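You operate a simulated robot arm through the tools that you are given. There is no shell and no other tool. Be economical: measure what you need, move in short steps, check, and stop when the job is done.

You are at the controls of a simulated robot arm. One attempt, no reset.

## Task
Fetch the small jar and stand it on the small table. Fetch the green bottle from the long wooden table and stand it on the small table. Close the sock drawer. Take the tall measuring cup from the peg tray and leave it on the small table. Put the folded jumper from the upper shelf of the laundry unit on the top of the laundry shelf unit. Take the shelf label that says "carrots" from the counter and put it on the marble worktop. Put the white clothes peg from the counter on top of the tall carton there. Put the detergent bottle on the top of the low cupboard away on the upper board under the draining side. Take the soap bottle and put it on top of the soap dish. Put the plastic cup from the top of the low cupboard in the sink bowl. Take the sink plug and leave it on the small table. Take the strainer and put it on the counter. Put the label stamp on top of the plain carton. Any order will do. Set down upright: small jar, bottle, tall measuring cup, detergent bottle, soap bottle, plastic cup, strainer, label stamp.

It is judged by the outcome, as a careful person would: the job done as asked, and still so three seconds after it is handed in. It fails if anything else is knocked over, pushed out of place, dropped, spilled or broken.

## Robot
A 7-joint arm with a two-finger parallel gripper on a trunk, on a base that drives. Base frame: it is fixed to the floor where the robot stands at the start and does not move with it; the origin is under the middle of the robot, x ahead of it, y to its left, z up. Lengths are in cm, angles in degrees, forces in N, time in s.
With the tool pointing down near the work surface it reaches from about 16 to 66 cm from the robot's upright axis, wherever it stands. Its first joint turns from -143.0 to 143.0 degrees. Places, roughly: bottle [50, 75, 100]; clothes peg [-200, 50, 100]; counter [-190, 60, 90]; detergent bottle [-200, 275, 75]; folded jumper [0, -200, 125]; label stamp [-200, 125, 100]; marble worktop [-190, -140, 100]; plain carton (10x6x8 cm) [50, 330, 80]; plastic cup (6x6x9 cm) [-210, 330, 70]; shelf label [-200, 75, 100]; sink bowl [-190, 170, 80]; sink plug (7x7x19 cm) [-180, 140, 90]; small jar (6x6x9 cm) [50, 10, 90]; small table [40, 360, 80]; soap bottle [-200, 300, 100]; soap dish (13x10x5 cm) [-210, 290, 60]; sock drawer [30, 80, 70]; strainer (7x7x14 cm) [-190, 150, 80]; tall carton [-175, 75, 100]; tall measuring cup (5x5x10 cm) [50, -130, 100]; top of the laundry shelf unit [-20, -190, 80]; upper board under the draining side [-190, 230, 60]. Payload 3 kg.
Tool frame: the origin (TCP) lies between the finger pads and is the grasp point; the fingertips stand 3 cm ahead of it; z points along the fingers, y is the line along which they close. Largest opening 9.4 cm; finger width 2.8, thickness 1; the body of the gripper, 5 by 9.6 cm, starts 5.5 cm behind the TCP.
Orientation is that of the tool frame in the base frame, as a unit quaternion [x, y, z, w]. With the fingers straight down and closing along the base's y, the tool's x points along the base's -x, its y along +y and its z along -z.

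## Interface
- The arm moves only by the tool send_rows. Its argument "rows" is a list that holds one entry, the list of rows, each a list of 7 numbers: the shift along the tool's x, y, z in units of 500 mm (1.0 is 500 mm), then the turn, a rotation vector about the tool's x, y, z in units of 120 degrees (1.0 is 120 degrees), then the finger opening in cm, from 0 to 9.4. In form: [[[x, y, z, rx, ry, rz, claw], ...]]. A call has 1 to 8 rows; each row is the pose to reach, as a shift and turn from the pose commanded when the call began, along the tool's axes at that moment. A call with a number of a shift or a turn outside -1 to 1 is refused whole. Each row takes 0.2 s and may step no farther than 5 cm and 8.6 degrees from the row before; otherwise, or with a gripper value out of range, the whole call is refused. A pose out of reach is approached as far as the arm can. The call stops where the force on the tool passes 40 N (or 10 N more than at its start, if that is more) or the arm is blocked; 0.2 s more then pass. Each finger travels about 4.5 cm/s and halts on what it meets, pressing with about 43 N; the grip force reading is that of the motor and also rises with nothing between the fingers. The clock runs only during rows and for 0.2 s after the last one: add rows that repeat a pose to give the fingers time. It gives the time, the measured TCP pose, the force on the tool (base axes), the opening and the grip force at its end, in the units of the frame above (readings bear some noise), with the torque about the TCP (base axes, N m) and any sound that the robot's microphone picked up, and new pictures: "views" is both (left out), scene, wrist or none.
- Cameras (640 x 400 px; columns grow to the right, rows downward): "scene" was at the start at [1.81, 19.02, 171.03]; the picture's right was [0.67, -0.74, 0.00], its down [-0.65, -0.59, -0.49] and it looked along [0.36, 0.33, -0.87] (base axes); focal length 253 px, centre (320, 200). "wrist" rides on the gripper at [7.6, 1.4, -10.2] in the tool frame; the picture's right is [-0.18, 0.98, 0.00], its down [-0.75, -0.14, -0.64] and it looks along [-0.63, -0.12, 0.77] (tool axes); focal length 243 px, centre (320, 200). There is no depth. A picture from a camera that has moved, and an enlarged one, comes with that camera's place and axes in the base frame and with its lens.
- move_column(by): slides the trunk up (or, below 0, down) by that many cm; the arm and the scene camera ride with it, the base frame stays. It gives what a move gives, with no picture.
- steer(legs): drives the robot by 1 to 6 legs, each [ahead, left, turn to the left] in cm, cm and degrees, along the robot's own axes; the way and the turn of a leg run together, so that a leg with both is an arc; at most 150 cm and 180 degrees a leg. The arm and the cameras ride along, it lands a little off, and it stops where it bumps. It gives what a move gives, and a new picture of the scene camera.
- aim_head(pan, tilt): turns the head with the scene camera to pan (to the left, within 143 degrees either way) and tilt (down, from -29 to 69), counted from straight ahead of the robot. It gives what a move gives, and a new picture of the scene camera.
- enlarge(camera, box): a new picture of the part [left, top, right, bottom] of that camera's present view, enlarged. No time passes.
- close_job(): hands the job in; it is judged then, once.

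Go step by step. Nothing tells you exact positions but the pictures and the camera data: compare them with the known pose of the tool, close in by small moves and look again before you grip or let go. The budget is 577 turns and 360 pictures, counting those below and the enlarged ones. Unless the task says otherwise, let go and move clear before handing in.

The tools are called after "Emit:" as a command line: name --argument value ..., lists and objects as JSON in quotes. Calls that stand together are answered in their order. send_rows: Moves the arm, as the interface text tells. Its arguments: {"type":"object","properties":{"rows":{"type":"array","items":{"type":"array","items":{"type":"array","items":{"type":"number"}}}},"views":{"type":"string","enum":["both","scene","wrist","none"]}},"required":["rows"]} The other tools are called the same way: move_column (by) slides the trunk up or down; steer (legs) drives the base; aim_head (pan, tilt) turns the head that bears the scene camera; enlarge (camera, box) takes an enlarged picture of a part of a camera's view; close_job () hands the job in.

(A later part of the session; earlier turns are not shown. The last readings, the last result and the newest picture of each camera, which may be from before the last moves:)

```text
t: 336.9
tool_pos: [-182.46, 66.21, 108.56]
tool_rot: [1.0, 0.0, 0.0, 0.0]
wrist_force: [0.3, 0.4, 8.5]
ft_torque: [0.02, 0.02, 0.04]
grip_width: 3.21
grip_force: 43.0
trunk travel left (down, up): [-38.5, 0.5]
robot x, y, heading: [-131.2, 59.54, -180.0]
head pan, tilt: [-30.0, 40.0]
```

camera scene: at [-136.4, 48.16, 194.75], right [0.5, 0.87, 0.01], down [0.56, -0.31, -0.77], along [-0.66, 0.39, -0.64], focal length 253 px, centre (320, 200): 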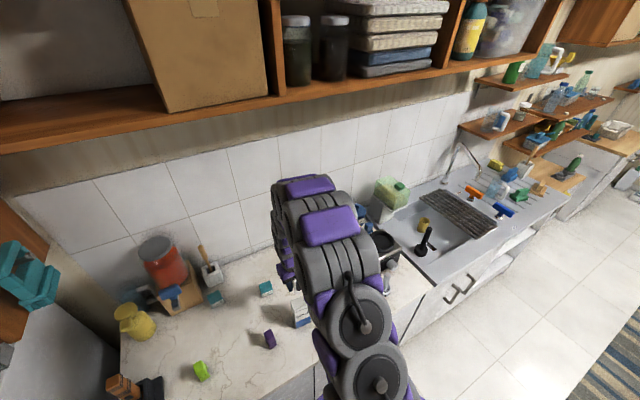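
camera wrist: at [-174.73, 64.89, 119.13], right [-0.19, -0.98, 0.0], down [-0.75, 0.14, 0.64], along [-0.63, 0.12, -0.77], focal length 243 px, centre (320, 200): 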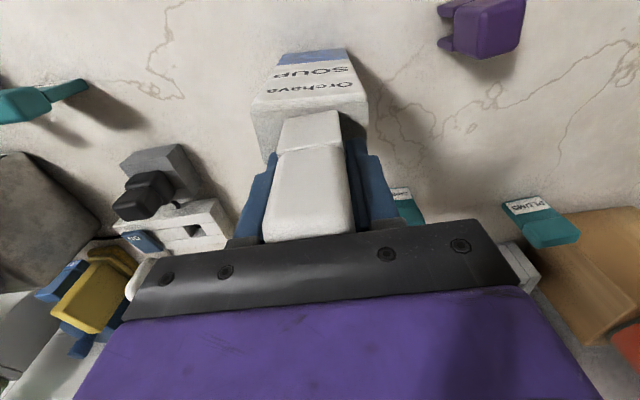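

Light contact (8.5 N). Release and rise.

Emit:
send_rows --rows '[[[0, 0, 0, 0, 0, 0, 3.4], [0, 0, 0, 0, 0, 0, 4.5], [0, 0, 0, 0, 0, 0, 5.5], [0, 0, 0, 0, 0, 0, 6], [0, 0, -0.05, 0, 0, 0, 6], [0, 0, -0.13, 0, 0, 0, 6], [0, 0, -0.22, 0, 0, 0, 6]]]' --views "wrist"

```text
t: 338.4
tool_pos: [-182.2, 66.22, 119.46]
tool_rot: [1.0, -0.001, -0.001, 0.0]
wrist_force: [0.2, 0.2, -0.5]
ft_torque: [-0.01, -0.01, 0.01]
grip_width: 6.01
grip_force: 0.1
trunk travel left (down, up): [-38.5, 0.5]
robot x, y, heading: [-131.46, 60.16, -180.1]
head pan, tilt: [-30.0, 40.0]
camera wrist: at [-174.56, 64.89, 129.62], right [-0.19, -0.98, 0.0], down [-0.75, 0.14, 0.64], along [-0.63, 0.12, -0.77], focal length 243 px, centre (320, 200)
```

wrist: 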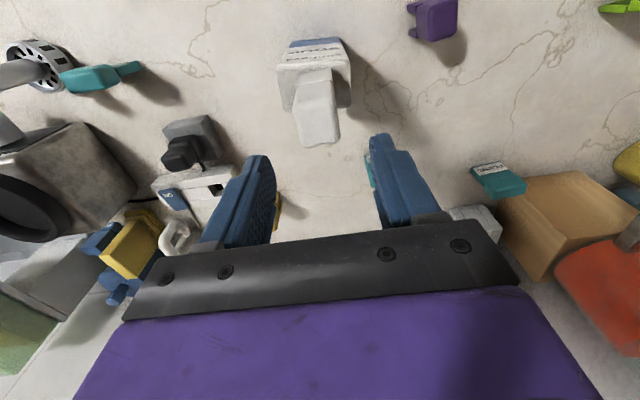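

The peg stands on the carton. Next the CARROTS label at ≈(-200, 58); I go around above.

Emit:
steer --legs '[[6, 8, 0]]'

Emit:
send_rows --rows '[[[-0.06, 0, 0, 0, 0, 0, 6], [-0.12, 0, 0, 0, 0, 0, 6], [-0.12, 0, 0, 0, 0, 0, 6]]]' --views "wrist"

```text
t: 339.6
tool_pos: [-188.51, 62.73, 119.16]
tool_rot: [1.0, -0.005, 0.0, 0.015]
wrist_force: [-0.1, 0.7, -0.4]
ft_torque: [-0.05, -0.03, -0.03]
grip_width: 6.02
grip_force: 0.1
trunk travel left (down, up): [-38.5, 0.5]
robot x, y, heading: [-137.49, 52.31, -180.1]
head pan, tilt: [-30.0, 40.0]
camera scene: at [-142.45, 46.73, 195.0], right [0.5, 0.87, -0.02], down [0.56, -0.34, -0.76], along [-0.66, 0.37, -0.65], focal length 253 px, centre (320, 200)
```

scene: 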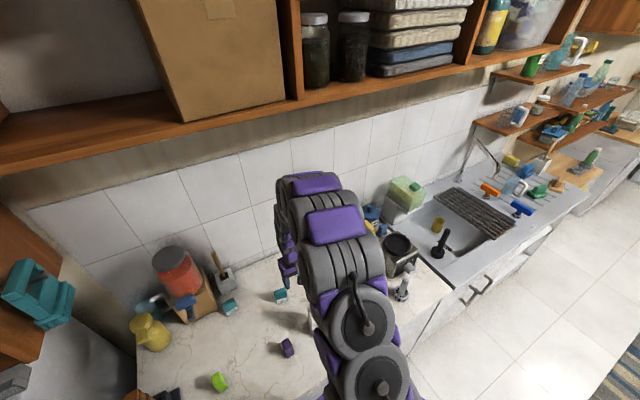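

```text
t: 340.4
tool_pos: [-194.24, 62.25, 119.31]
tool_rot: [1.0, -0.007, -0.003, 0.011]
wrist_force: [-0.1, 1.5, 0.7]
ft_torque: [0.0, 0.01, 0.0]
grip_width: 6.01
grip_force: 0.1
trunk travel left (down, up): [-38.5, 0.5]
robot x, y, heading: [-137.48, 53.23, -179.9]
head pan, tilt: [-30.0, 40.0]
camera wrist: at [-186.43, 61.03, 129.57], right [-0.2, -0.98, 0.02], down [-0.75, 0.16, 0.64], along [-0.63, 0.11, -0.77], focal length 243 px, centre (320, 200)
```

wrist: 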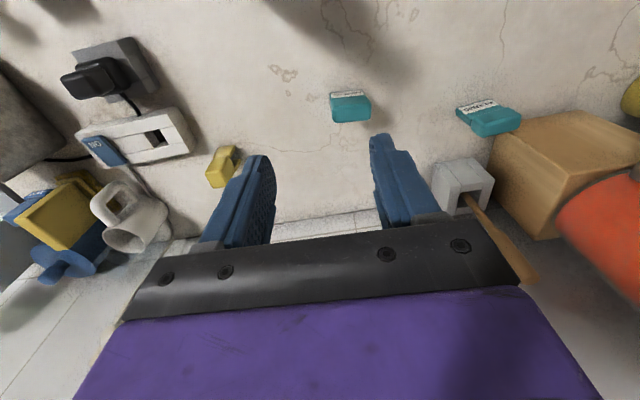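

Emit:
enlarge --camera "wrist" --box '[300, 70, 400, 140]'

```text
5.71 times, centred on (350, 105) of wrist
camera zoom: at [-186.43, 61.03, 129.57], right [-0.2, -0.98, 0.02], down [-0.75, 0.16, 0.64], along [-0.63, 0.11, -0.77], focal length 1386 px, centre (149, 743)
```

zoom: 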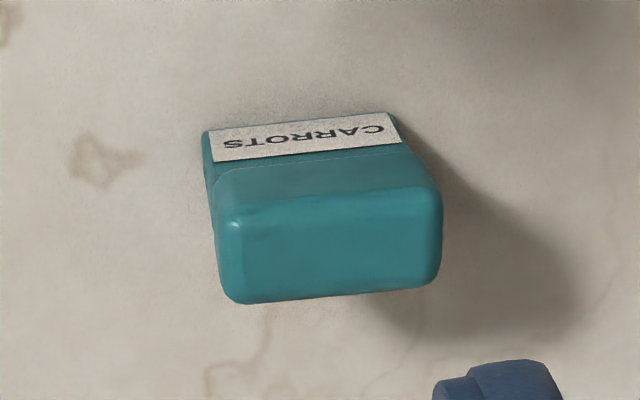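

CARROTS confirmed, centre ≈ (-199.8, 58.5). I go down and grip it.

Emit:
send_rows --rows '[[[-0.06, 0.037, 0.03, 0.01, 0.003, -0.007, 8], [-0.116, 0.075, 0.06, 0.01, 0.003, -0.007, 8], [-0.116, 0.075, 0.15, 0.01, 0.003, -0.007, 8], [-0.116, 0.075, 0.24, 0.01, 0.003, -0.007, 8], [-0.116, 0.075, 0.33, 0.01, 0.003, -0.007, 8], [-0.116, 0.075, 0.38, 0.01, 0.003, -0.007, 8]]]' --views "wrist"

```text
t: 341.8
tool_pos: [-199.97, 54.02, 100.43]
tool_rot: [1.0, 0.006, 0.003, -0.015]
wrist_force: [-0.3, -1.2, -0.6]
ft_torque: [0.11, -0.03, 0.01]
grip_width: 8.03
grip_force: 0.0
trunk travel left (down, up): [-38.5, 0.5]
robot x, y, heading: [-137.37, 52.25, -180.0]
head pan, tilt: [-30.0, 40.0]
camera wrist: at [-192.4, 52.43, 110.6], right [-0.17, -0.98, -0.03], down [-0.76, 0.11, 0.64], along [-0.63, 0.13, -0.77], focal length 243 px, centre (320, 200)
```

wrist: 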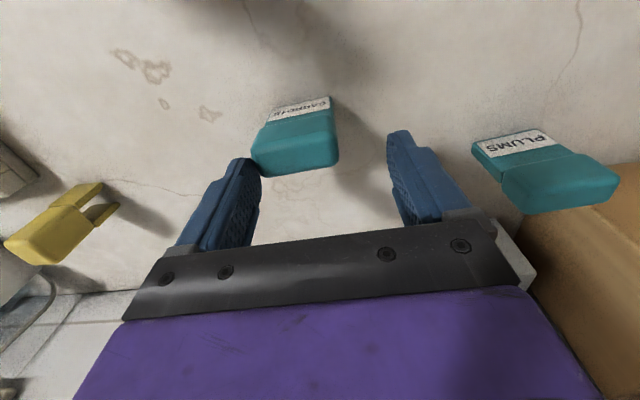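

The body is swaying; I wait for it to settle and re-measure.

Emit:
send_rows --rows '[[[0, 0, 0, 0, 0, 0, 8], [0, 0, 0, 0, 0, 0, 8], [0, 0, 0, 0, 0, 0, 8], [0, 0, 0, 0, 0, 0, 8], [0, 0, 0, 0, 0, 0, 8], [0, 0, 0, 0, 0, 0, 8], [0, 0, 0, 0, 0, 0, 8], [0, 0, 0, 0, 0, 0, 8]]]' --views "wrist"

```text
t: 343.6
tool_pos: [-200.06, 54.66, 100.44]
tool_rot: [1.0, 0.006, 0.002, -0.012]
wrist_force: [-0.2, -0.6, -0.2]
ft_torque: [0.04, 0.0, -0.03]
grip_width: 8.05
grip_force: 0.5
trunk travel left (down, up): [-38.5, 0.5]
robot x, y, heading: [-137.48, 51.91, -179.7]
head pan, tilt: [-30.0, 40.0]
camera wrist: at [-192.4, 53.09, 110.67], right [-0.17, -0.98, -0.03], down [-0.76, 0.12, 0.64], along [-0.63, 0.13, -0.77], focal length 243 px, centre (320, 200)
```

wrist: 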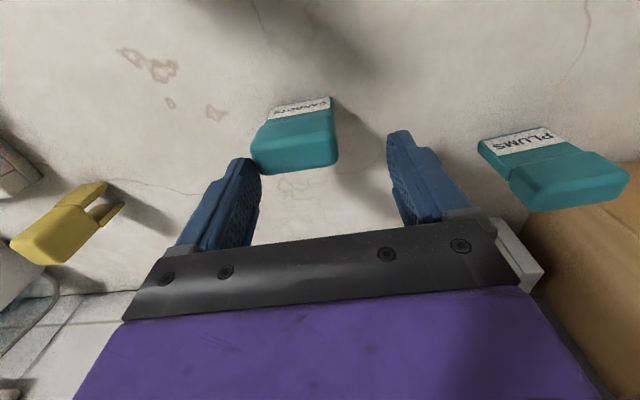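

Emit:
send_rows --rows '[[[0, -0.03, 0.02, -0.011, -0.002, 0.006, 8], [0, -0.05, 0.04, -0.011, -0.002, 0.006, 8], [0, -0.05, 0.04, -0.011, -0.002, 0.006, 8], [0, -0.05, 0.04, -0.011, -0.002, 0.006, 8], [0, -0.05, 0.04, -0.011, -0.002, 0.006, 8], [0, -0.05, 0.04, -0.011, -0.002, 0.006, 8]]]' --views "wrist"

```text
t: 345.0
tool_pos: [-200.31, 59.99, 98.39]
tool_rot: [1.0, -0.004, 0.0, 0.01]
wrist_force: [0.6, 0.8, 0.6]
ft_torque: [-0.06, 0.02, -0.01]
grip_width: 7.99
grip_force: 0.0
trunk travel left (down, up): [-38.5, 0.5]
robot x, y, heading: [-137.29, 53.13, -179.9]
head pan, tilt: [-30.0, 40.0]
camera wrist: at [-192.43, 58.92, 108.58], right [-0.19, -0.98, 0.02], down [-0.75, 0.16, 0.64], along [-0.63, 0.11, -0.77], focal length 243 px, centre (320, 200)
```

wrist: 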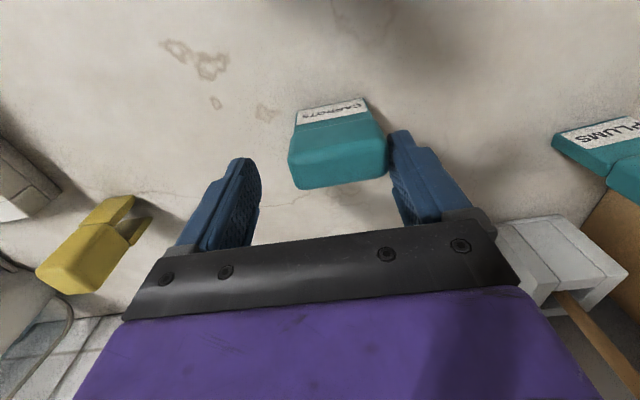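

Emit:
send_rows --rows '[[[0, 0, 0, 0, 0, 0, 8], [0, 0, 0, 0, 0, 0, 8], [0, 0, 0, 0, 0, 0, 8], [0, 0, 0, 0, 0, 0, 8]]]' --views "none"

Emit:
send_rows --rows '[[[0, 0, 0, 0, 0, 0, 8], [0, 0, 0, 0, 0, 0, 8]]]' --views "none"

Emit:
send_rows --rows '[[[0, 0, 0, 0, 0, 0, 8], [0, 0, 0, 0, 0, 0, 8], [0, 0, 0, 0, 0, 0, 8]]]' --views "none"

Emit:
send_rows --rows '[[[0, 0, 0, 0, 0, 0, 8], [0, 0, 0, 0, 0, 0, 8], [0, 0, 0, 0, 0, 0, 8], [0, 0, 0, 0, 0, 0, 8], [0, 0, 0, 0, 0, 0, 8], [0, 0, 0, 0, 0, 0, 8]]]' --views "none"

```text
t: 346.0
tool_pos: [-200.17, 59.27, 98.46]
tool_rot: [1.0, -0.004, 0.0, 0.008]
wrist_force: [-0.7, 0.2, 0.4]
ft_torque: [-0.01, -0.02, 0.01]
grip_width: 8.0
grip_force: 0.1
trunk travel left (down, up): [-38.5, 0.5]
robot x, y, heading: [-137.43, 52.94, -180.1]
head pan, tilt: [-30.0, 40.0]
```

```text
t: 346.6
tool_pos: [-200.17, 59.43, 98.49]
tool_rot: [1.0, -0.004, 0.001, 0.008]
wrist_force: [0.3, -0.5, -0.2]
ft_torque: [-0.02, 0.06, -0.01]
grip_width: 7.99
grip_force: 0.2
trunk travel left (down, up): [-38.5, 0.5]
robot x, y, heading: [-137.37, 52.72, -180.0]
head pan, tilt: [-30.0, 40.0]
```

```text
t: 347.4
tool_pos: [-200.24, 58.72, 98.53]
tool_rot: [1.0, -0.003, 0.0, 0.005]
wrist_force: [0.1, 0.0, 0.3]
ft_torque: [-0.01, 0.02, 0.01]
grip_width: 7.99
grip_force: 0.0
trunk travel left (down, up): [-38.5, 0.5]
robot x, y, heading: [-137.64, 52.36, -180.0]
head pan, tilt: [-30.0, 40.0]
```

```text
t: 348.8
tool_pos: [-200.01, 58.96, 98.45]
tool_rot: [1.0, -0.002, 0.0, 0.005]
wrist_force: [0.1, 0.0, 0.3]
ft_torque: [0.02, 0.0, 0.02]
grip_width: 8.0
grip_force: 0.1
trunk travel left (down, up): [-38.5, 0.5]
robot x, y, heading: [-137.33, 52.53, -180.1]
head pan, tilt: [-30.0, 40.0]
```

Emit:
send_rows --rows '[[[0, 0, 0.02, 0, 0, 0, 8.4], [0, 0, 0.02, 0, 0, 0, 8.4], [0, 0, 0.02, 0, 0, 0, 8.4], [0, 0, 0.02, 0, 0, 0, 8.4]]]' --views "wrist"

```text
t: 349.8
tool_pos: [-200.11, 59.01, 97.5]
tool_rot: [1.0, -0.002, 0.0, 0.005]
wrist_force: [-0.6, 0.1, -0.1]
ft_torque: [0.0, 0.03, 0.0]
grip_width: 8.39
grip_force: 0.0
trunk travel left (down, up): [-38.5, 0.5]
robot x, y, heading: [-137.43, 52.79, -180.0]
head pan, tilt: [-30.0, 40.0]
camera wrist: at [-192.39, 57.55, 107.64], right [-0.19, -0.98, 0.01], down [-0.75, 0.15, 0.64], along [-0.63, 0.11, -0.77], focal length 243 px, centre (320, 200)
```

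wrist: 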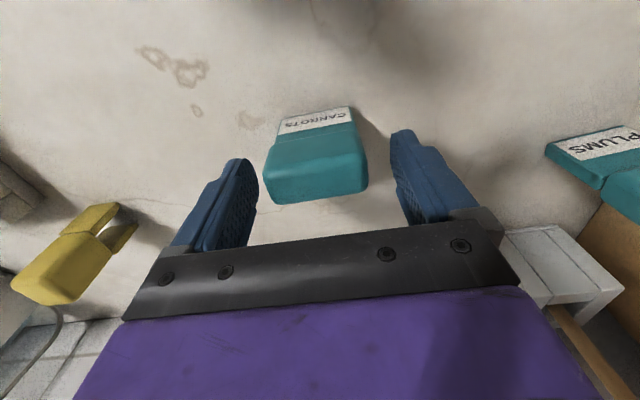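

Emit:
send_rows --rows '[[[0, 0, 0.03, 0, 0, 0, 8.4], [0, 0, 0.06, 0, 0, 0, 8.4], [0, 0, 0.085, 0, 0, 0, 8.4], [0, 0, 0.085, 0, 0, 0, 6.5], [0, 0, 0.085, 0, 0, 0, 5], [0, 0, 0.085, 0, 0, 0, 3], [0, 0, 0.085, 0, 0, 0, 3], [0, 0, 0.085, 0, 0, 0, 3]]]' --views "wrist"

```text
t: 351.6
tool_pos: [-200.28, 58.86, 93.24]
tool_rot: [1.0, -0.002, -0.001, 0.005]
wrist_force: [-1.1, 1.2, 4.0]
ft_torque: [0.1, 0.0, 0.06]
grip_width: 5.53
grip_force: 42.7
trunk travel left (down, up): [-38.5, 0.5]
robot x, y, heading: [-137.43, 52.52, -179.8]
head pan, tilt: [-30.0, 40.0]
camera wrist: at [-192.42, 57.52, 103.41], right [-0.19, -0.98, 0.01], down [-0.75, 0.15, 0.64], along [-0.63, 0.11, -0.77], focal length 243 px, centre (320, 200)
```

wrist: 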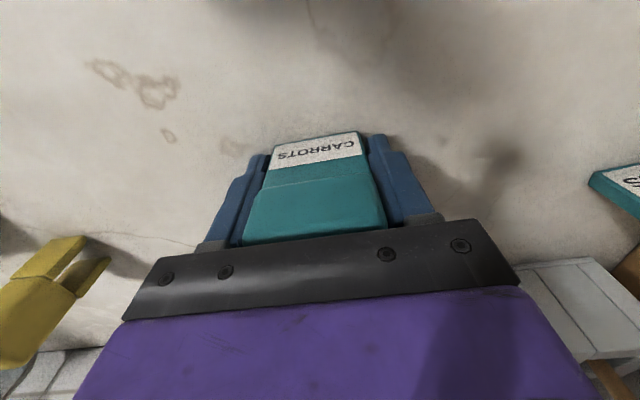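

Gripped. Lift straight, then back away.

Emit:
send_rows --rows '[[[0, 0, -0.04, 0, 0, 0, 3], [0, 0, -0.12, 0, 0, 0, 3], [0, 0, -0.21, 0, 0, 0, 3], [0, 0, -0.3, 0, 0, 0, 3], [0, 0, -0.39, 0, 0, 0, 3], [0, 0, -0.48, 0, 0, 0, 3], [0, 0.03, -0.54, 0, 0, 0, 3]]]' --views "wrist"

```text
t: 353.2
tool_pos: [-200.26, 57.58, 120.33]
tool_rot: [1.0, -0.004, 0.0, 0.005]
wrist_force: [0.4, 0.9, -0.4]
ft_torque: [0.01, -0.01, -0.01]
grip_width: 5.58
grip_force: 42.8
trunk travel left (down, up): [-38.5, 0.5]
robot x, y, heading: [-137.6, 52.47, -179.9]
head pan, tilt: [-30.0, 40.0]
camera wrist: at [-192.4, 56.2, 130.5], right [-0.19, -0.98, 0.01], down [-0.75, 0.15, 0.64], along [-0.63, 0.11, -0.77], focal length 243 px, centre (320, 200)
```

wrist: 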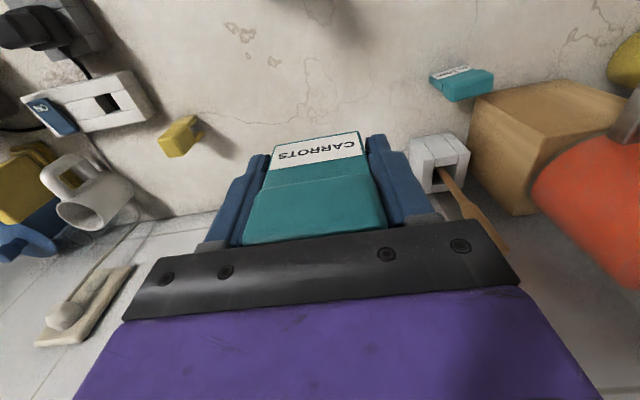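

I back off and drive along to the marble worktop (y ≈ -140).

Emit:
steer --legs '[[-68, 0, 0], [0, 100, 0], [0, 92, 0]]'

Emit:
aim_head --pan 0 --tilt 35

```text
t: 366.2
tool_pos: [-133.79, -133.72, 120.25]
tool_rot: [1.0, -0.012, 0.0, 0.009]
wrist_force: [0.2, -0.1, -1.0]
ft_torque: [0.02, -0.02, -0.01]
grip_width: 5.58
grip_force: 42.8
trunk travel left (down, up): [-38.5, 0.5]
robot x, y, heading: [-71.27, -140.18, 179.1]
head pan, tilt: [-30.0, 40.0]
camera scene: at [-76.36, -149.05, 194.9], right [0.51, 0.86, 0.0], down [0.55, -0.33, -0.76], along [-0.66, 0.39, -0.65], focal length 253 px, centre (320, 200)
```

scene: 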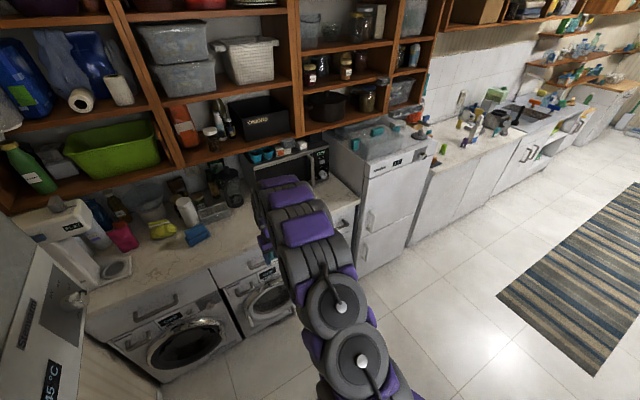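

```text
t: 367.2
tool_pos: [-133.55, -133.97, 120.41]
tool_rot: [1.0, -0.012, -0.002, 0.006]
wrist_force: [0.0, 0.5, -0.3]
ft_torque: [0.0, 0.02, -0.02]
grip_width: 5.55
grip_force: 43.3
trunk travel left (down, up): [-38.5, 0.5]
robot x, y, heading: [-71.09, -140.38, 179.5]
head pan, tilt: [0.0, 35.0]
camera scene: at [-77.89, -153.82, 195.63], right [0.02, 1.0, 0.0], down [0.58, -0.01, -0.82], along [-0.82, 0.01, -0.58], focal length 253 px, centre (320, 200)
```

scene: 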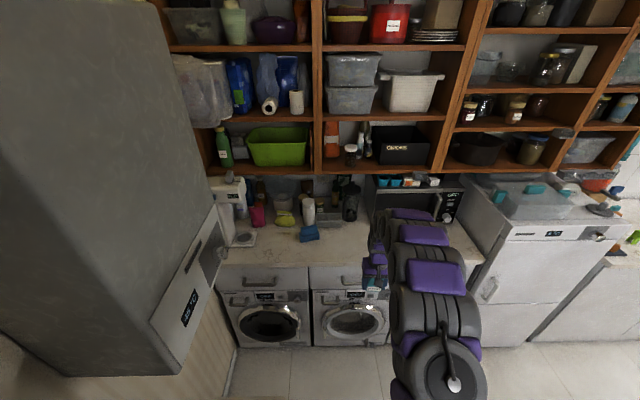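

Emit:
enlarge --camera "scene" --box '[200, 160, 480, 300]'

Emit:
send_rows --rows '[[[0, 0, 0, 0, 0, 0, 3]]]' --views "wrist"

```text
2.29 times, centred on (340, 230) of scene
camera zoom: at [-77.89, -153.82, 195.63], right [0.02, 1.0, 0.0], down [0.58, -0.01, -0.82], along [-0.82, 0.01, -0.58], focal length 579 px, centre (274, 131)
```

zoom: 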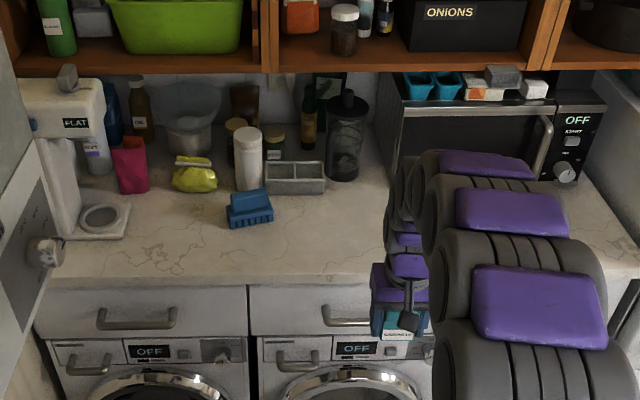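

```text
t: 367.6
tool_pos: [-133.51, -134.78, 120.33]
tool_rot: [1.0, -0.011, -0.001, 0.004]
wrist_force: [-0.7, -0.7, -0.3]
ft_torque: [0.02, 0.0, -0.02]
grip_width: 5.53
grip_force: 42.8
trunk travel left (down, up): [-38.5, 0.5]
robot x, y, heading: [-70.65, -140.45, 179.2]
head pan, tilt: [0.0, 35.0]
camera wrist: at [-125.8, -136.23, 130.54], right [-0.21, -0.98, 0.01], down [-0.75, 0.16, 0.64], along [-0.63, 0.13, -0.77], focal length 243 px, centre (320, 200)
```

wrist: 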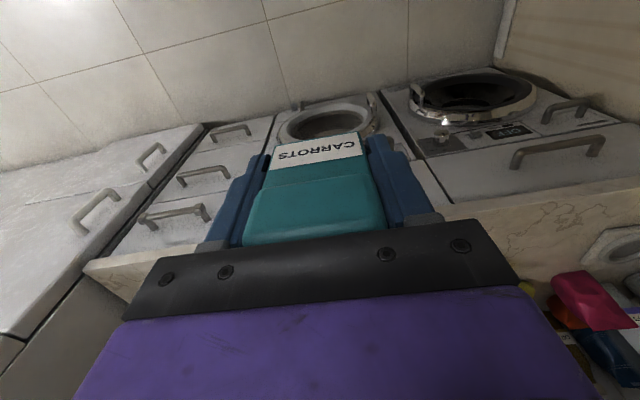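

The free spot at about (-178, -140) is good. I drive in.

Emit:
steer --legs '[[43.5, 4.5, 0.8]]'

Emit:
send_rows --rows '[[[0, 0, 0.06, 0, 0, 0, 3], [0, 0, 0.14, 0, 0, 0, 3], [0, 0, 0.22, 0, 0, 0, 3], [0, 0, 0.3, 0, 0, 0, 3], [0, 0, 0.38, 0, 0, 0, 3], [0, 0, 0.42, 0, 0, 0, 3], [0, 0, 0.42, 0, 0, 0, 3]]]' --views "wrist"

```text
t: 370.2
tool_pos: [-177.39, -139.14, 120.37]
tool_rot: [1.0, -0.003, -0.001, 0.006]
wrist_force: [-0.2, -0.4, -1.0]
ft_torque: [0.02, -0.02, -0.01]
grip_width: 5.54
grip_force: 43.3
trunk travel left (down, up): [-38.5, 0.5]
robot x, y, heading: [-114.94, -143.97, -179.7]
head pan, tilt: [0.0, 35.0]
camera scene: at [-121.6, -154.41, 195.87], right [0.0, 1.0, -0.02], down [0.58, -0.01, -0.82], along [-0.82, -0.02, -0.58], focal length 253 px, centre (320, 200)
```

scene: 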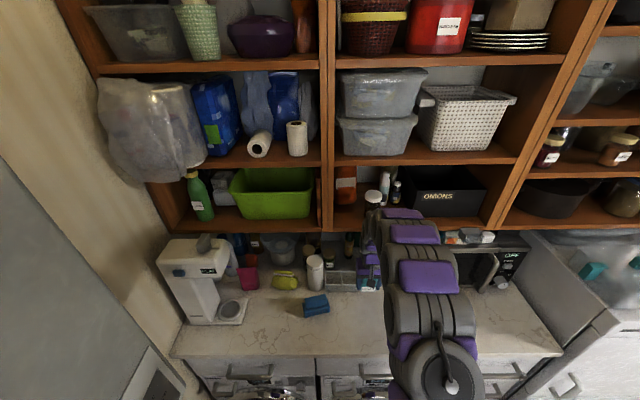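

```text
t: 371.9
tool_pos: [-177.03, -141.14, 99.66]
tool_rot: [1.0, -0.002, -0.003, -0.003]
wrist_force: [0.2, 0.0, -0.9]
ft_torque: [0.05, -0.01, -0.01]
grip_width: 5.56
grip_force: 42.6
trunk travel left (down, up): [-38.5, 0.5]
robot x, y, heading: [-115.12, -143.99, -179.8]
head pan, tilt: [0.0, 35.0]
camera wrist: at [-169.2, -142.59, 109.76], right [-0.19, -0.98, -0.01], down [-0.75, 0.14, 0.65], along [-0.63, 0.13, -0.76], focal length 243 px, centre (320, 200)
```

wrist: 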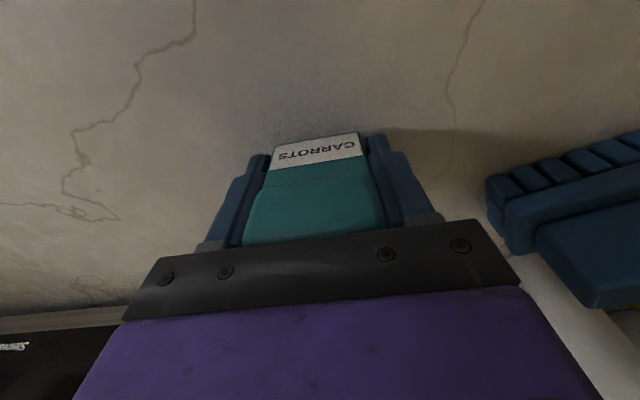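

Emit:
send_rows --rows '[[[0, 0, 0.04, 0, 0, 0, 3], [0, 0, 0.07, 0, 0, 0, 3], [0, 0, 0.085, 0, 0, 0, 3], [0, 0, 0.1, 0, 0, 0, 3], [0, 0, 0.112, 0, 0, 0, 3], [0, 0, 0.122, 0, 0, 0, 3], [0, 0, 0.132, 0, 0, 0, 3], [0, 0, 0.142, 0, 0, 0, 3]]]' --views "none"

```text
t: 372.3
tool_pos: [-176.98, -142.66, 98.07]
tool_rot: [1.0, 0.0, -0.004, -0.011]
wrist_force: [19.5, 12.2, 33.6]
ft_torque: [-0.73, -1.03, 0.83]
grip_width: 5.53
grip_force: 42.8
trunk travel left (down, up): [-38.5, 0.5]
robot x, y, heading: [-114.87, -144.04, -179.4]
head pan, tilt: [0.0, 35.0]
stopped in row 2: the force on the tool passed its limit at 60 N (the readings are from after the stop); the commanded pose is now the measured one
```

Emit:
send_rows --rows '[[[0, 0, -0.01, 0, 0, 0, 3], [0, 0, -0.014, 0, 0, 0, 3], [0, 0, -0.014, 0, 0, 0, 3]]]' --views "both"

```text
t: 373.1
tool_pos: [-177.2, -142.02, 98.6]
tool_rot: [1.0, -0.001, -0.006, -0.008]
wrist_force: [-0.5, -0.1, -0.6]
ft_torque: [0.01, -0.01, -0.01]
grip_width: 5.54
grip_force: 42.6
trunk travel left (down, up): [-38.5, 0.5]
robot x, y, heading: [-114.59, -144.07, -179.8]
head pan, tilt: [0.0, 35.0]
camera scene: at [-121.49, -157.48, 195.64], right [-0.01, 1.0, 0.0], down [0.58, 0.0, -0.82], along [-0.82, -0.01, -0.58], focal length 253 px, centre (320, 200)
camera wrist: at [-169.31, -143.58, 108.68], right [-0.19, -0.98, -0.01], down [-0.75, 0.13, 0.65], along [-0.64, 0.13, -0.76], focal length 243 px, centre (320, 200)
```

scene: 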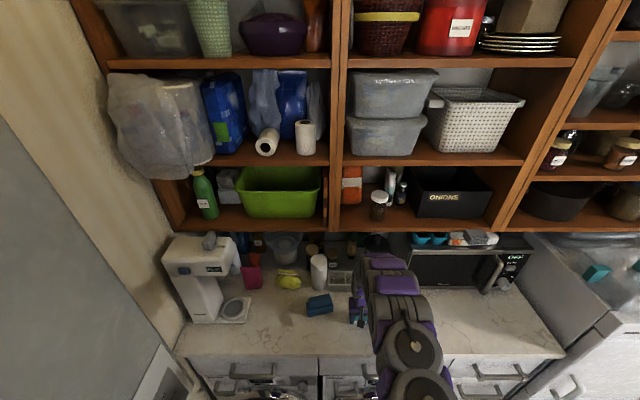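
wrist: 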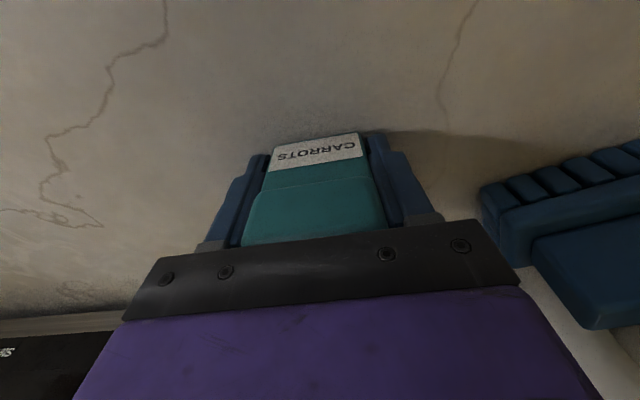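

Emit:
send_rows --rows '[[[0, 0, 0.005, 0, 0, 0, 3], [0, 0, 0.009, 0, 0, 0, 3], [0, 0, 0.012, 0, 0, 0, 3]]]' --views "none"

```text
t: 373.9
tool_pos: [-177.16, -142.07, 98.21]
tool_rot: [1.0, 0.0, -0.006, -0.008]
wrist_force: [-0.7, -0.1, -1.0]
ft_torque: [-0.01, 0.01, -0.01]
grip_width: 5.52
grip_force: 43.2
trunk travel left (down, up): [-38.5, 0.5]
robot x, y, heading: [-114.92, -143.98, -179.6]
head pan, tilt: [0.0, 35.0]
```

Emit:
send_rows --rows '[[[0, 0, 0.006, 0, 0, 0, 3], [0, 0, 0.012, 0, 0, 0, 3], [0, 0, 0.018, 0, 0, 0, 3], [0, 0, 0.024, 0, 0, 0, 3]]]' --views "none"

```text
t: 374.5
tool_pos: [-177.19, -142.52, 98.03]
tool_rot: [1.0, -0.002, -0.009, -0.012]
wrist_force: [10.8, 17.4, 27.3]
ft_torque: [-0.42, -0.65, 0.59]
grip_width: 5.54
grip_force: 43.0
trunk travel left (down, up): [-38.5, 0.5]
robot x, y, heading: [-114.91, -144.02, -179.6]
head pan, tilt: [0.0, 35.0]
stopped in row 2: the force on the tool passed its limit at 45 N (the readings are from after the stop); the commanded pose is now the measured one
```

Emit:
send_rows --rows '[[[0, 0, -0.003, 0, 0, 0, 4], [0, 0, -0.003, 0, 0, 0, 6], [0, 0, -0.003, 0, 0, 0, 7.5], [0, 0, -0.003, 0, 0, 0, 8.4], [0, 0, -0.003, 0, 0, 0, 8.4]]]' --views "wrist"

```text
t: 375.7
tool_pos: [-177.36, -142.47, 98.07]
tool_rot: [1.0, -0.002, -0.011, -0.01]
wrist_force: [2.4, 22.9, 22.6]
ft_torque: [-0.3, -0.35, 0.35]
grip_width: 7.06
grip_force: 0.0
trunk travel left (down, up): [-38.5, 0.5]
robot x, y, heading: [-114.83, -144.03, -179.4]
head pan, tilt: [0.0, 35.0]
camera wrist: at [-169.38, -144.02, 108.07], right [-0.19, -0.98, -0.02], down [-0.74, 0.13, 0.66], along [-0.65, 0.14, -0.75], focal length 243 px, centre (320, 200)
```

wrist: 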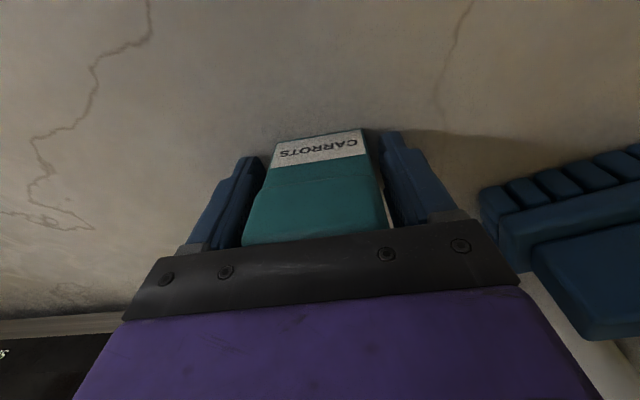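

Something seems to press on the hand; I look with the scene camera before moving.

Emit:
enlarge --camera "scene" --box '[270, 230, 430, 350]'

```text
3.33 times, centred on (350, 290) of scene
camera zoom: at [-120.87, -156.69, 195.74], right [-0.01, 1.0, -0.01], down [0.57, 0.0, -0.82], along [-0.82, -0.01, -0.57], focal length 845 px, centre (220, -100)
```

zoom: 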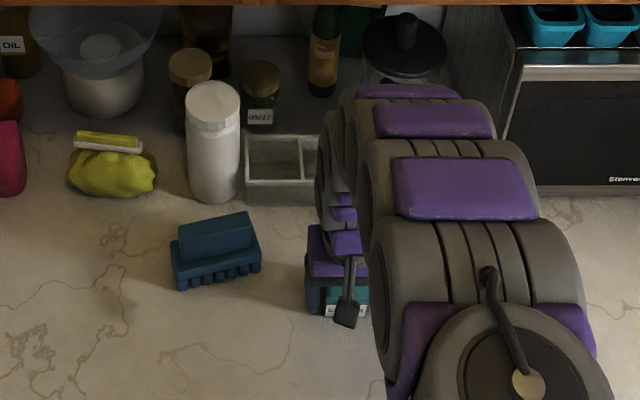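

Most likely the fingertips rest on the worktop itself. I raise slightly and open fully.

Emit:
send_rows --rows '[[[0, 0, -0.01, 0, 0, 0, 7], [0, 0, -0.02, 0, 0, 0, 7.5], [0, 0, -0.03, 0, 0, 0, 8.4], [0, 0, -0.06, 0, 0, 0, 8.4], [0, 0, -0.12, 0, 0, 0, 8.4], [0, 0, -0.2, 0, 0, 0, 8.4]]]' --views "wrist"

```text
t: 377.1
tool_pos: [-177.06, -142.76, 108.11]
tool_rot: [1.0, -0.001, -0.009, -0.011]
wrist_force: [-0.3, -0.1, 0.0]
ft_torque: [0.0, 0.02, -0.03]
grip_width: 8.39
grip_force: 0.1
trunk travel left (down, up): [-38.5, 0.5]
robot x, y, heading: [-115.08, -144.05, -180.1]
head pan, tilt: [0.0, 35.0]
camera wrist: at [-169.17, -144.44, 118.02], right [-0.19, -0.98, -0.02], down [-0.74, 0.13, 0.66], along [-0.65, 0.14, -0.75], focal length 243 px, centre (320, 200)
```

wrist: 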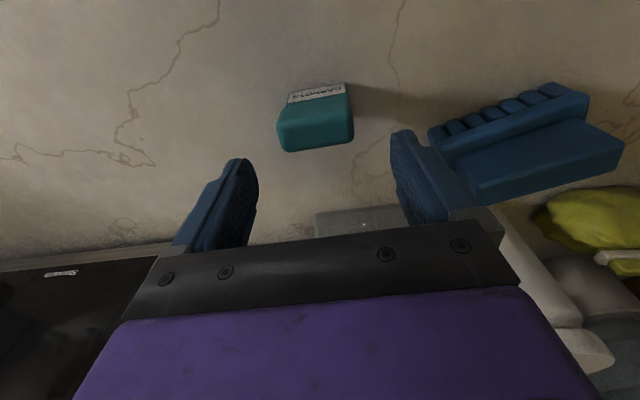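

The CARROTS label stands on the marble worktop. Now I go to the laundry unit: back up, turn to face -y, and look.

Emit:
send_rows --rows '[[[0.05, 0, -0.06, 0.005, 0.004, 0, 8], [0.1, 0, -0.12, 0.01, 0.008, 0, 8], [0.17, 0, -0.16, 0.01, 0.008, 0, 8], [0.25, 0, -0.2, 0.01, 0.008, 0, 8], [0.33, 0, -0.2, 0.01, 0.008, 0, 8]]]' --views "none"

Emit:
steer --legs '[[-95, 0, 0], [0, -45, 0], [0, 0, 90]]'

Emit:
enlarge --camera "scene" --box '[100, 20, 540, 295]'

```text
t: 378.3
tool_pos: [-160.4, -143.18, 117.77]
tool_rot: [1.0, -0.001, -0.001, -0.021]
wrist_force: [0.1, 0.1, 0.0]
ft_torque: [-0.01, 0.02, -0.04]
grip_width: 8.01
grip_force: 0.1
trunk travel left (down, up): [-38.5, 0.5]
robot x, y, heading: [-114.6, -144.52, -179.7]
head pan, tilt: [0.0, 35.0]
```

```text
t: 389.4
tool_pos: [-20.32, -143.96, 117.76]
tool_rot: [0.708, 0.706, -0.018, -0.017]
wrist_force: [-1.2, 0.1, -0.6]
ft_torque: [-0.02, 0.03, -0.03]
grip_width: 8.02
grip_force: 0.1
trunk travel left (down, up): [-38.5, 0.5]
robot x, y, heading: [-20.09, -98.55, -89.5]
head pan, tilt: [0.0, 35.0]
camera scene: at [-5.14, -104.71, 195.51], right [-1.0, -0.01, 0.01], down [-0.01, 0.58, -0.82], along [0.0, -0.82, -0.58], focal length 253 px, centre (320, 200)
```

scene: 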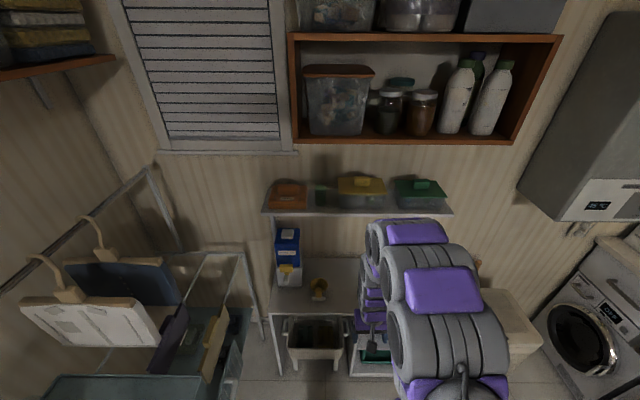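

```text
1.45 times, centred on (320, 158) of scene
camera zoom: at [-5.14, -104.71, 195.51], right [-1.0, -0.01, 0.01], down [-0.01, 0.58, -0.82], along [0.0, -0.82, -0.58], focal length 368 px, centre (320, 262)
```

zoom: 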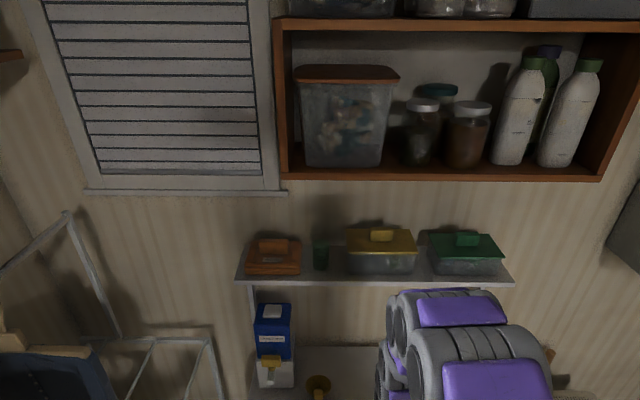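

Emit:
enlarge --camera "scene" --box '[250, 160, 390, 300]'

```text
2.86 times, centred on (320, 230) of scene
camera zoom: at [-5.14, -104.71, 195.51], right [-1.0, -0.01, 0.01], down [-0.01, 0.58, -0.82], along [0.0, -0.82, -0.58], focal length 724 px, centre (320, 114)
```

zoom: 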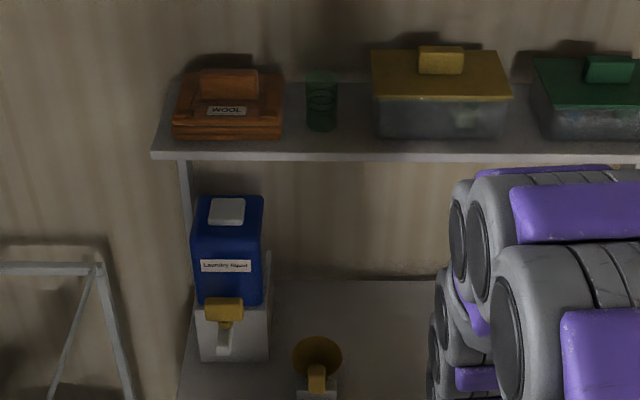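

The WOOL-labelled folded jumper is at about (8, -192, 134). I'll grip its top roll across y with the tool leaning toward +x; first I yaw the tool 90° in free space.

Emit:
send_rows --rows '[[[0, 0, 0, 0, 0, 0.07, 8], [0, 0, 0, 0, 0, 0.14, 8], [0, 0, 0, 0, 0, 0.21, 8], [0, 0, 0, 0, 0, 0.28, 8], [0, 0, 0, 0, 0, 0.35, 8], [0, 0, 0, 0, 0, 0.42, 8], [0, 0, 0, 0, 0, 0.49, 8], [0, 0, 0, 0, 0, 0.56, 8]]]' --views "none"

Emit:
send_rows --rows '[[[0, 0, 0, 0, 0, 0.07, 8], [0, 0, 0, 0, 0, 0.14, 8], [0, 0, 0, 0, 0, 0.19, 8]]]' --views "wrist"

Emit:
aim_head --pan 25 --tilt 45

```text
t: 391.2
tool_pos: [-20.89, -143.83, 117.8]
tool_rot: [0.98, 0.195, -0.023, -0.003]
wrist_force: [0.2, -0.5, 0.1]
ft_torque: [-0.04, -0.03, -0.01]
grip_width: 8.01
grip_force: 0.1
trunk travel left (down, up): [-38.5, 0.5]
robot x, y, heading: [-20.28, -98.12, -89.5]
head pan, tilt: [0.0, 35.0]
```

```text
t: 392.0
tool_pos: [-21.01, -143.75, 117.9]
tool_rot: [1.0, -0.003, -0.022, 0.001]
wrist_force: [0.9, 1.6, -0.1]
ft_torque: [0.01, 0.0, -0.02]
grip_width: 7.99
grip_force: 0.1
trunk travel left (down, up): [-38.5, 0.5]
robot x, y, heading: [-20.24, -98.21, -89.8]
head pan, tilt: [0.0, 35.0]
camera wrist: at [-12.72, -145.22, 127.61], right [-0.19, -0.98, 0.01], down [-0.72, 0.15, 0.67], along [-0.66, 0.12, -0.74], focal length 243 px, centre (320, 200)
```

wrist: 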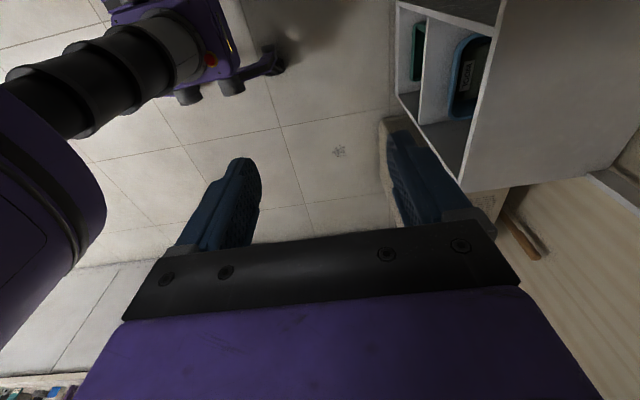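

```text
t: 392.9
tool_pos: [-20.93, -143.73, 117.71]
tool_rot: [1.0, -0.001, -0.022, 0.0]
wrist_force: [0.9, -0.9, -0.2]
ft_torque: [-0.01, 0.0, 0.0]
grip_width: 7.99
grip_force: 0.0
trunk travel left (down, up): [-38.5, 0.5]
robot x, y, heading: [-20.11, -98.59, -89.7]
head pan, tilt: [25.0, 45.0]
camera scene: at [-2.73, -103.27, 194.11], right [-0.9, -0.43, 0.0], down [-0.3, 0.64, -0.71], along [0.3, -0.64, -0.71], focal length 253 px, centre (320, 200)
```

scene: 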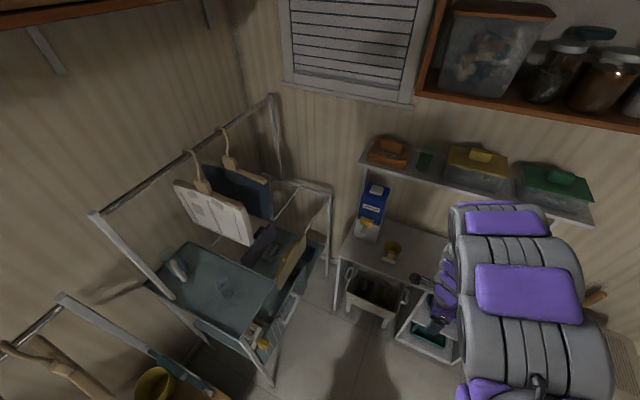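

Yaw done. Now I lean the tool ~45° toward +x and raise it.

Emit:
send_rows --rows '[[[0.03, 0, -0.04, 0, -0.06, 0, 8], [0.06, 0, -0.09, 0, -0.12, 0, 8], [0.09, 0, -0.15, 0, -0.18, 0, 8], [0.1, 0, -0.22, 0, -0.24, 0, 8], [0.1, 0, -0.29, 0, -0.3, 0, 8], [0.1, 0, -0.36, 0, -0.36, 0, 8], [0.1, 0, -0.44, 0, -0.36, 0, 8]]]' --views "wrist"

```text
t: 394.5
tool_pos: [-14.81, -143.65, 139.66]
tool_rot: [0.921, -0.002, -0.389, 0.001]
wrist_force: [0.7, 0.9, 0.1]
ft_torque: [-0.03, 0.0, -0.04]
grip_width: 8.02
grip_force: 0.1
trunk travel left (down, up): [-38.5, 0.5]
robot x, y, heading: [-20.11, -98.48, -89.8]
head pan, tilt: [25.0, 45.0]
camera wrist: at [-2.01, -145.17, 141.33], right [-0.13, -0.98, 0.14], down [-0.06, 0.14, 0.99], along [-0.99, 0.12, -0.08], focal length 243 px, centre (320, 200)
```

wrist: 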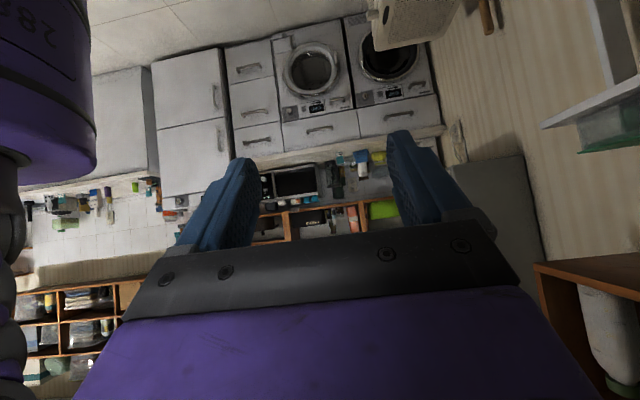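

It reached z 139.7 leaning 46°. I raise a bit more and drive over in front of the jumper.

Emit:
send_rows --rows '[[[-0.05, 0, -0.049, 0, 0, 0, 9], [-0.1, 0, -0.098, 0, 0, 0, 9], [-0.13, 0, -0.127, 0, 0, 0, 9]]]' --views "none"

Emit:
steer --legs '[[0, 24, 0], [25, 0, 0]]'

Emit:
send_rows --rows '[[[0, 0, 0, 0, 0, 0, 9], [0, 0, 0, 0, 0, 0, 9], [0, 0, 0, 0, 0, 0, 9]]]' --views "both"

```text
t: 395.3
tool_pos: [-14.86, -143.79, 148.64]
tool_rot: [0.921, -0.001, -0.389, 0.0]
wrist_force: [0.5, 0.7, -0.7]
ft_torque: [-0.04, 0.0, 0.01]
grip_width: 9.03
grip_force: 0.1
trunk travel left (down, up): [-38.5, 0.5]
robot x, y, heading: [-20.27, -98.77, -89.6]
head pan, tilt: [25.0, 45.0]
```

```text
t: 398.5
tool_pos: [9.12, -168.82, 148.55]
tool_rot: [0.921, -0.001, -0.39, 0.0]
wrist_force: [-0.6, -0.6, -0.3]
ft_torque: [0.02, 0.06, -0.02]
grip_width: 8.98
grip_force: 0.1
trunk travel left (down, up): [-38.5, 0.5]
robot x, y, heading: [4.15, -123.46, -89.7]
head pan, tilt: [25.0, 45.0]
camera scene: at [21.63, -128.13, 194.07], right [-0.9, -0.43, 0.0], down [-0.3, 0.64, -0.71], along [0.3, -0.64, -0.71], focal length 253 px, centre (320, 200)
```

scene: 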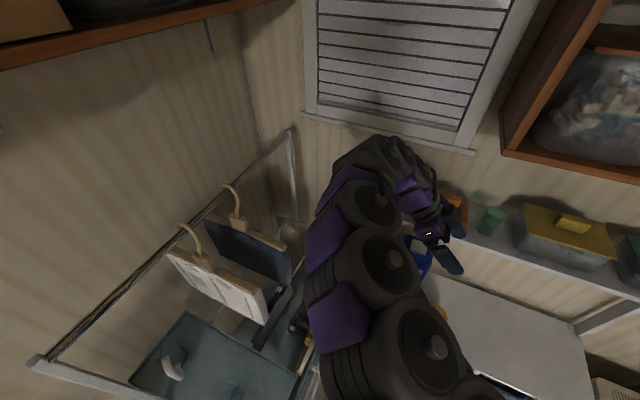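

```text
t: 399.3
tool_pos: [8.95, -168.56, 148.68]
tool_rot: [0.922, -0.001, -0.388, 0.001]
wrist_force: [0.6, 0.7, -0.7]
ft_torque: [-0.01, -0.02, 0.0]
grip_width: 9.0
grip_force: 0.1
trunk travel left (down, up): [-38.5, 0.5]
robot x, y, heading: [3.68, -123.32, -89.6]
head pan, tilt: [25.0, 45.0]
camera scene: at [21.47, -128.05, 194.09], right [-0.9, -0.43, 0.0], down [-0.3, 0.64, -0.71], along [0.3, -0.64, -0.71], focal length 253 px, centre (320, 200)
camera wrist: at [21.77, -170.05, 150.3], right [-0.13, -0.98, 0.13], down [-0.07, 0.14, 0.99], along [-0.99, 0.12, -0.08], focal length 243 px, centre (320, 200)
```

scene: 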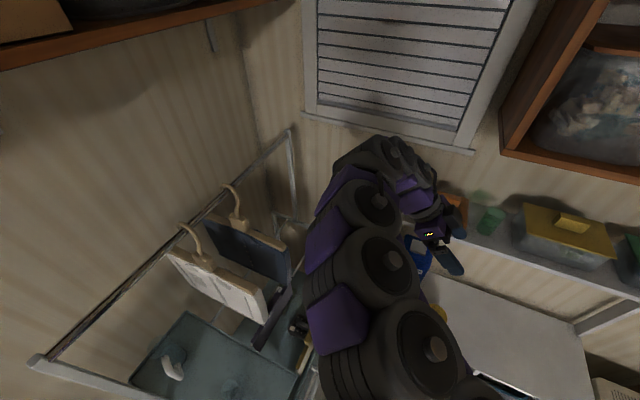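
wrist: 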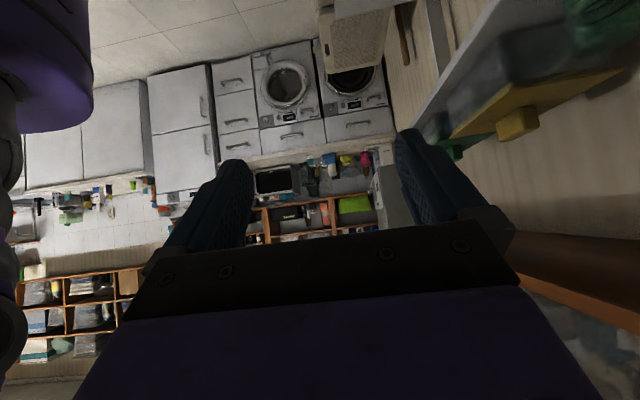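

Emit:
enlarge --camera "scene" --box '[380, 150, 540, 290]'

Emit:
aim_head --pan -15 --tilt 38

```text
2.86 times, centred on (460, 220) of scene
camera zoom: at [21.47, -128.05, 194.09], right [-0.9, -0.43, 0.0], down [-0.3, 0.64, -0.71], along [0.3, -0.64, -0.71], focal length 724 px, centre (-80, 143)
```

zoom: 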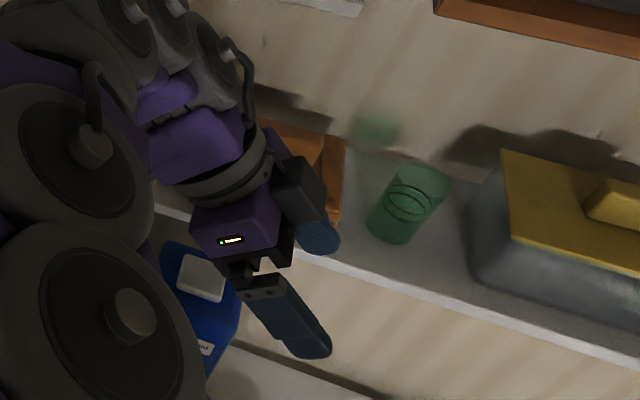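

```text
t: 400.4
tool_pos: [9.03, -168.83, 148.61]
tool_rot: [0.921, -0.001, -0.389, 0.001]
wrist_force: [-0.1, 0.0, 0.6]
ft_torque: [0.02, 0.0, 0.01]
grip_width: 9.01
grip_force: 0.0
trunk travel left (down, up): [-38.5, 0.5]
robot x, y, heading: [3.98, -123.4, -89.9]
head pan, tilt: [-15.0, 38.0]
camera scene: at [15.83, -129.1, 195.12], right [-0.97, 0.25, 0.0], down [0.15, 0.6, -0.79], along [-0.2, -0.76, -0.62], focal length 253 px, centre (320, 200)
```

scene: 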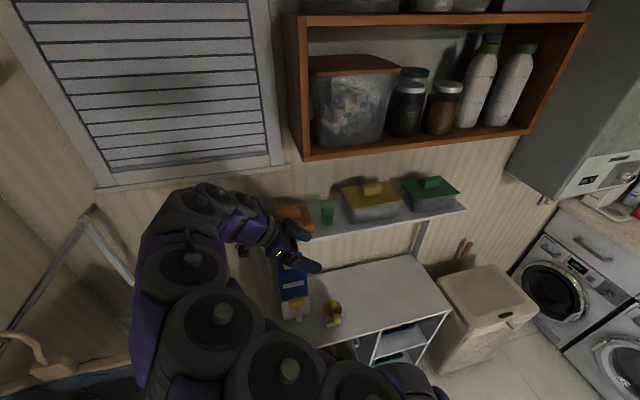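

Emit:
enlarge --camera "scene" --box '[220, 170, 360, 290]'

```text
3.33 times, centred on (290, 230) of scene
camera zoom: at [15.83, -129.1, 195.12], right [-0.97, 0.25, 0.0], down [0.15, 0.6, -0.79], along [-0.2, -0.76, -0.62], focal length 845 px, centre (420, 100)
```

zoom: 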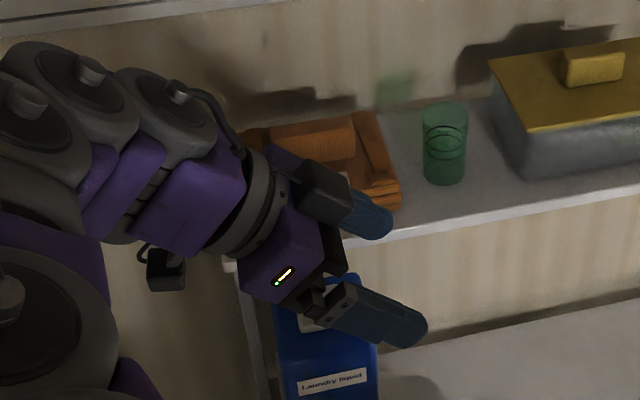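

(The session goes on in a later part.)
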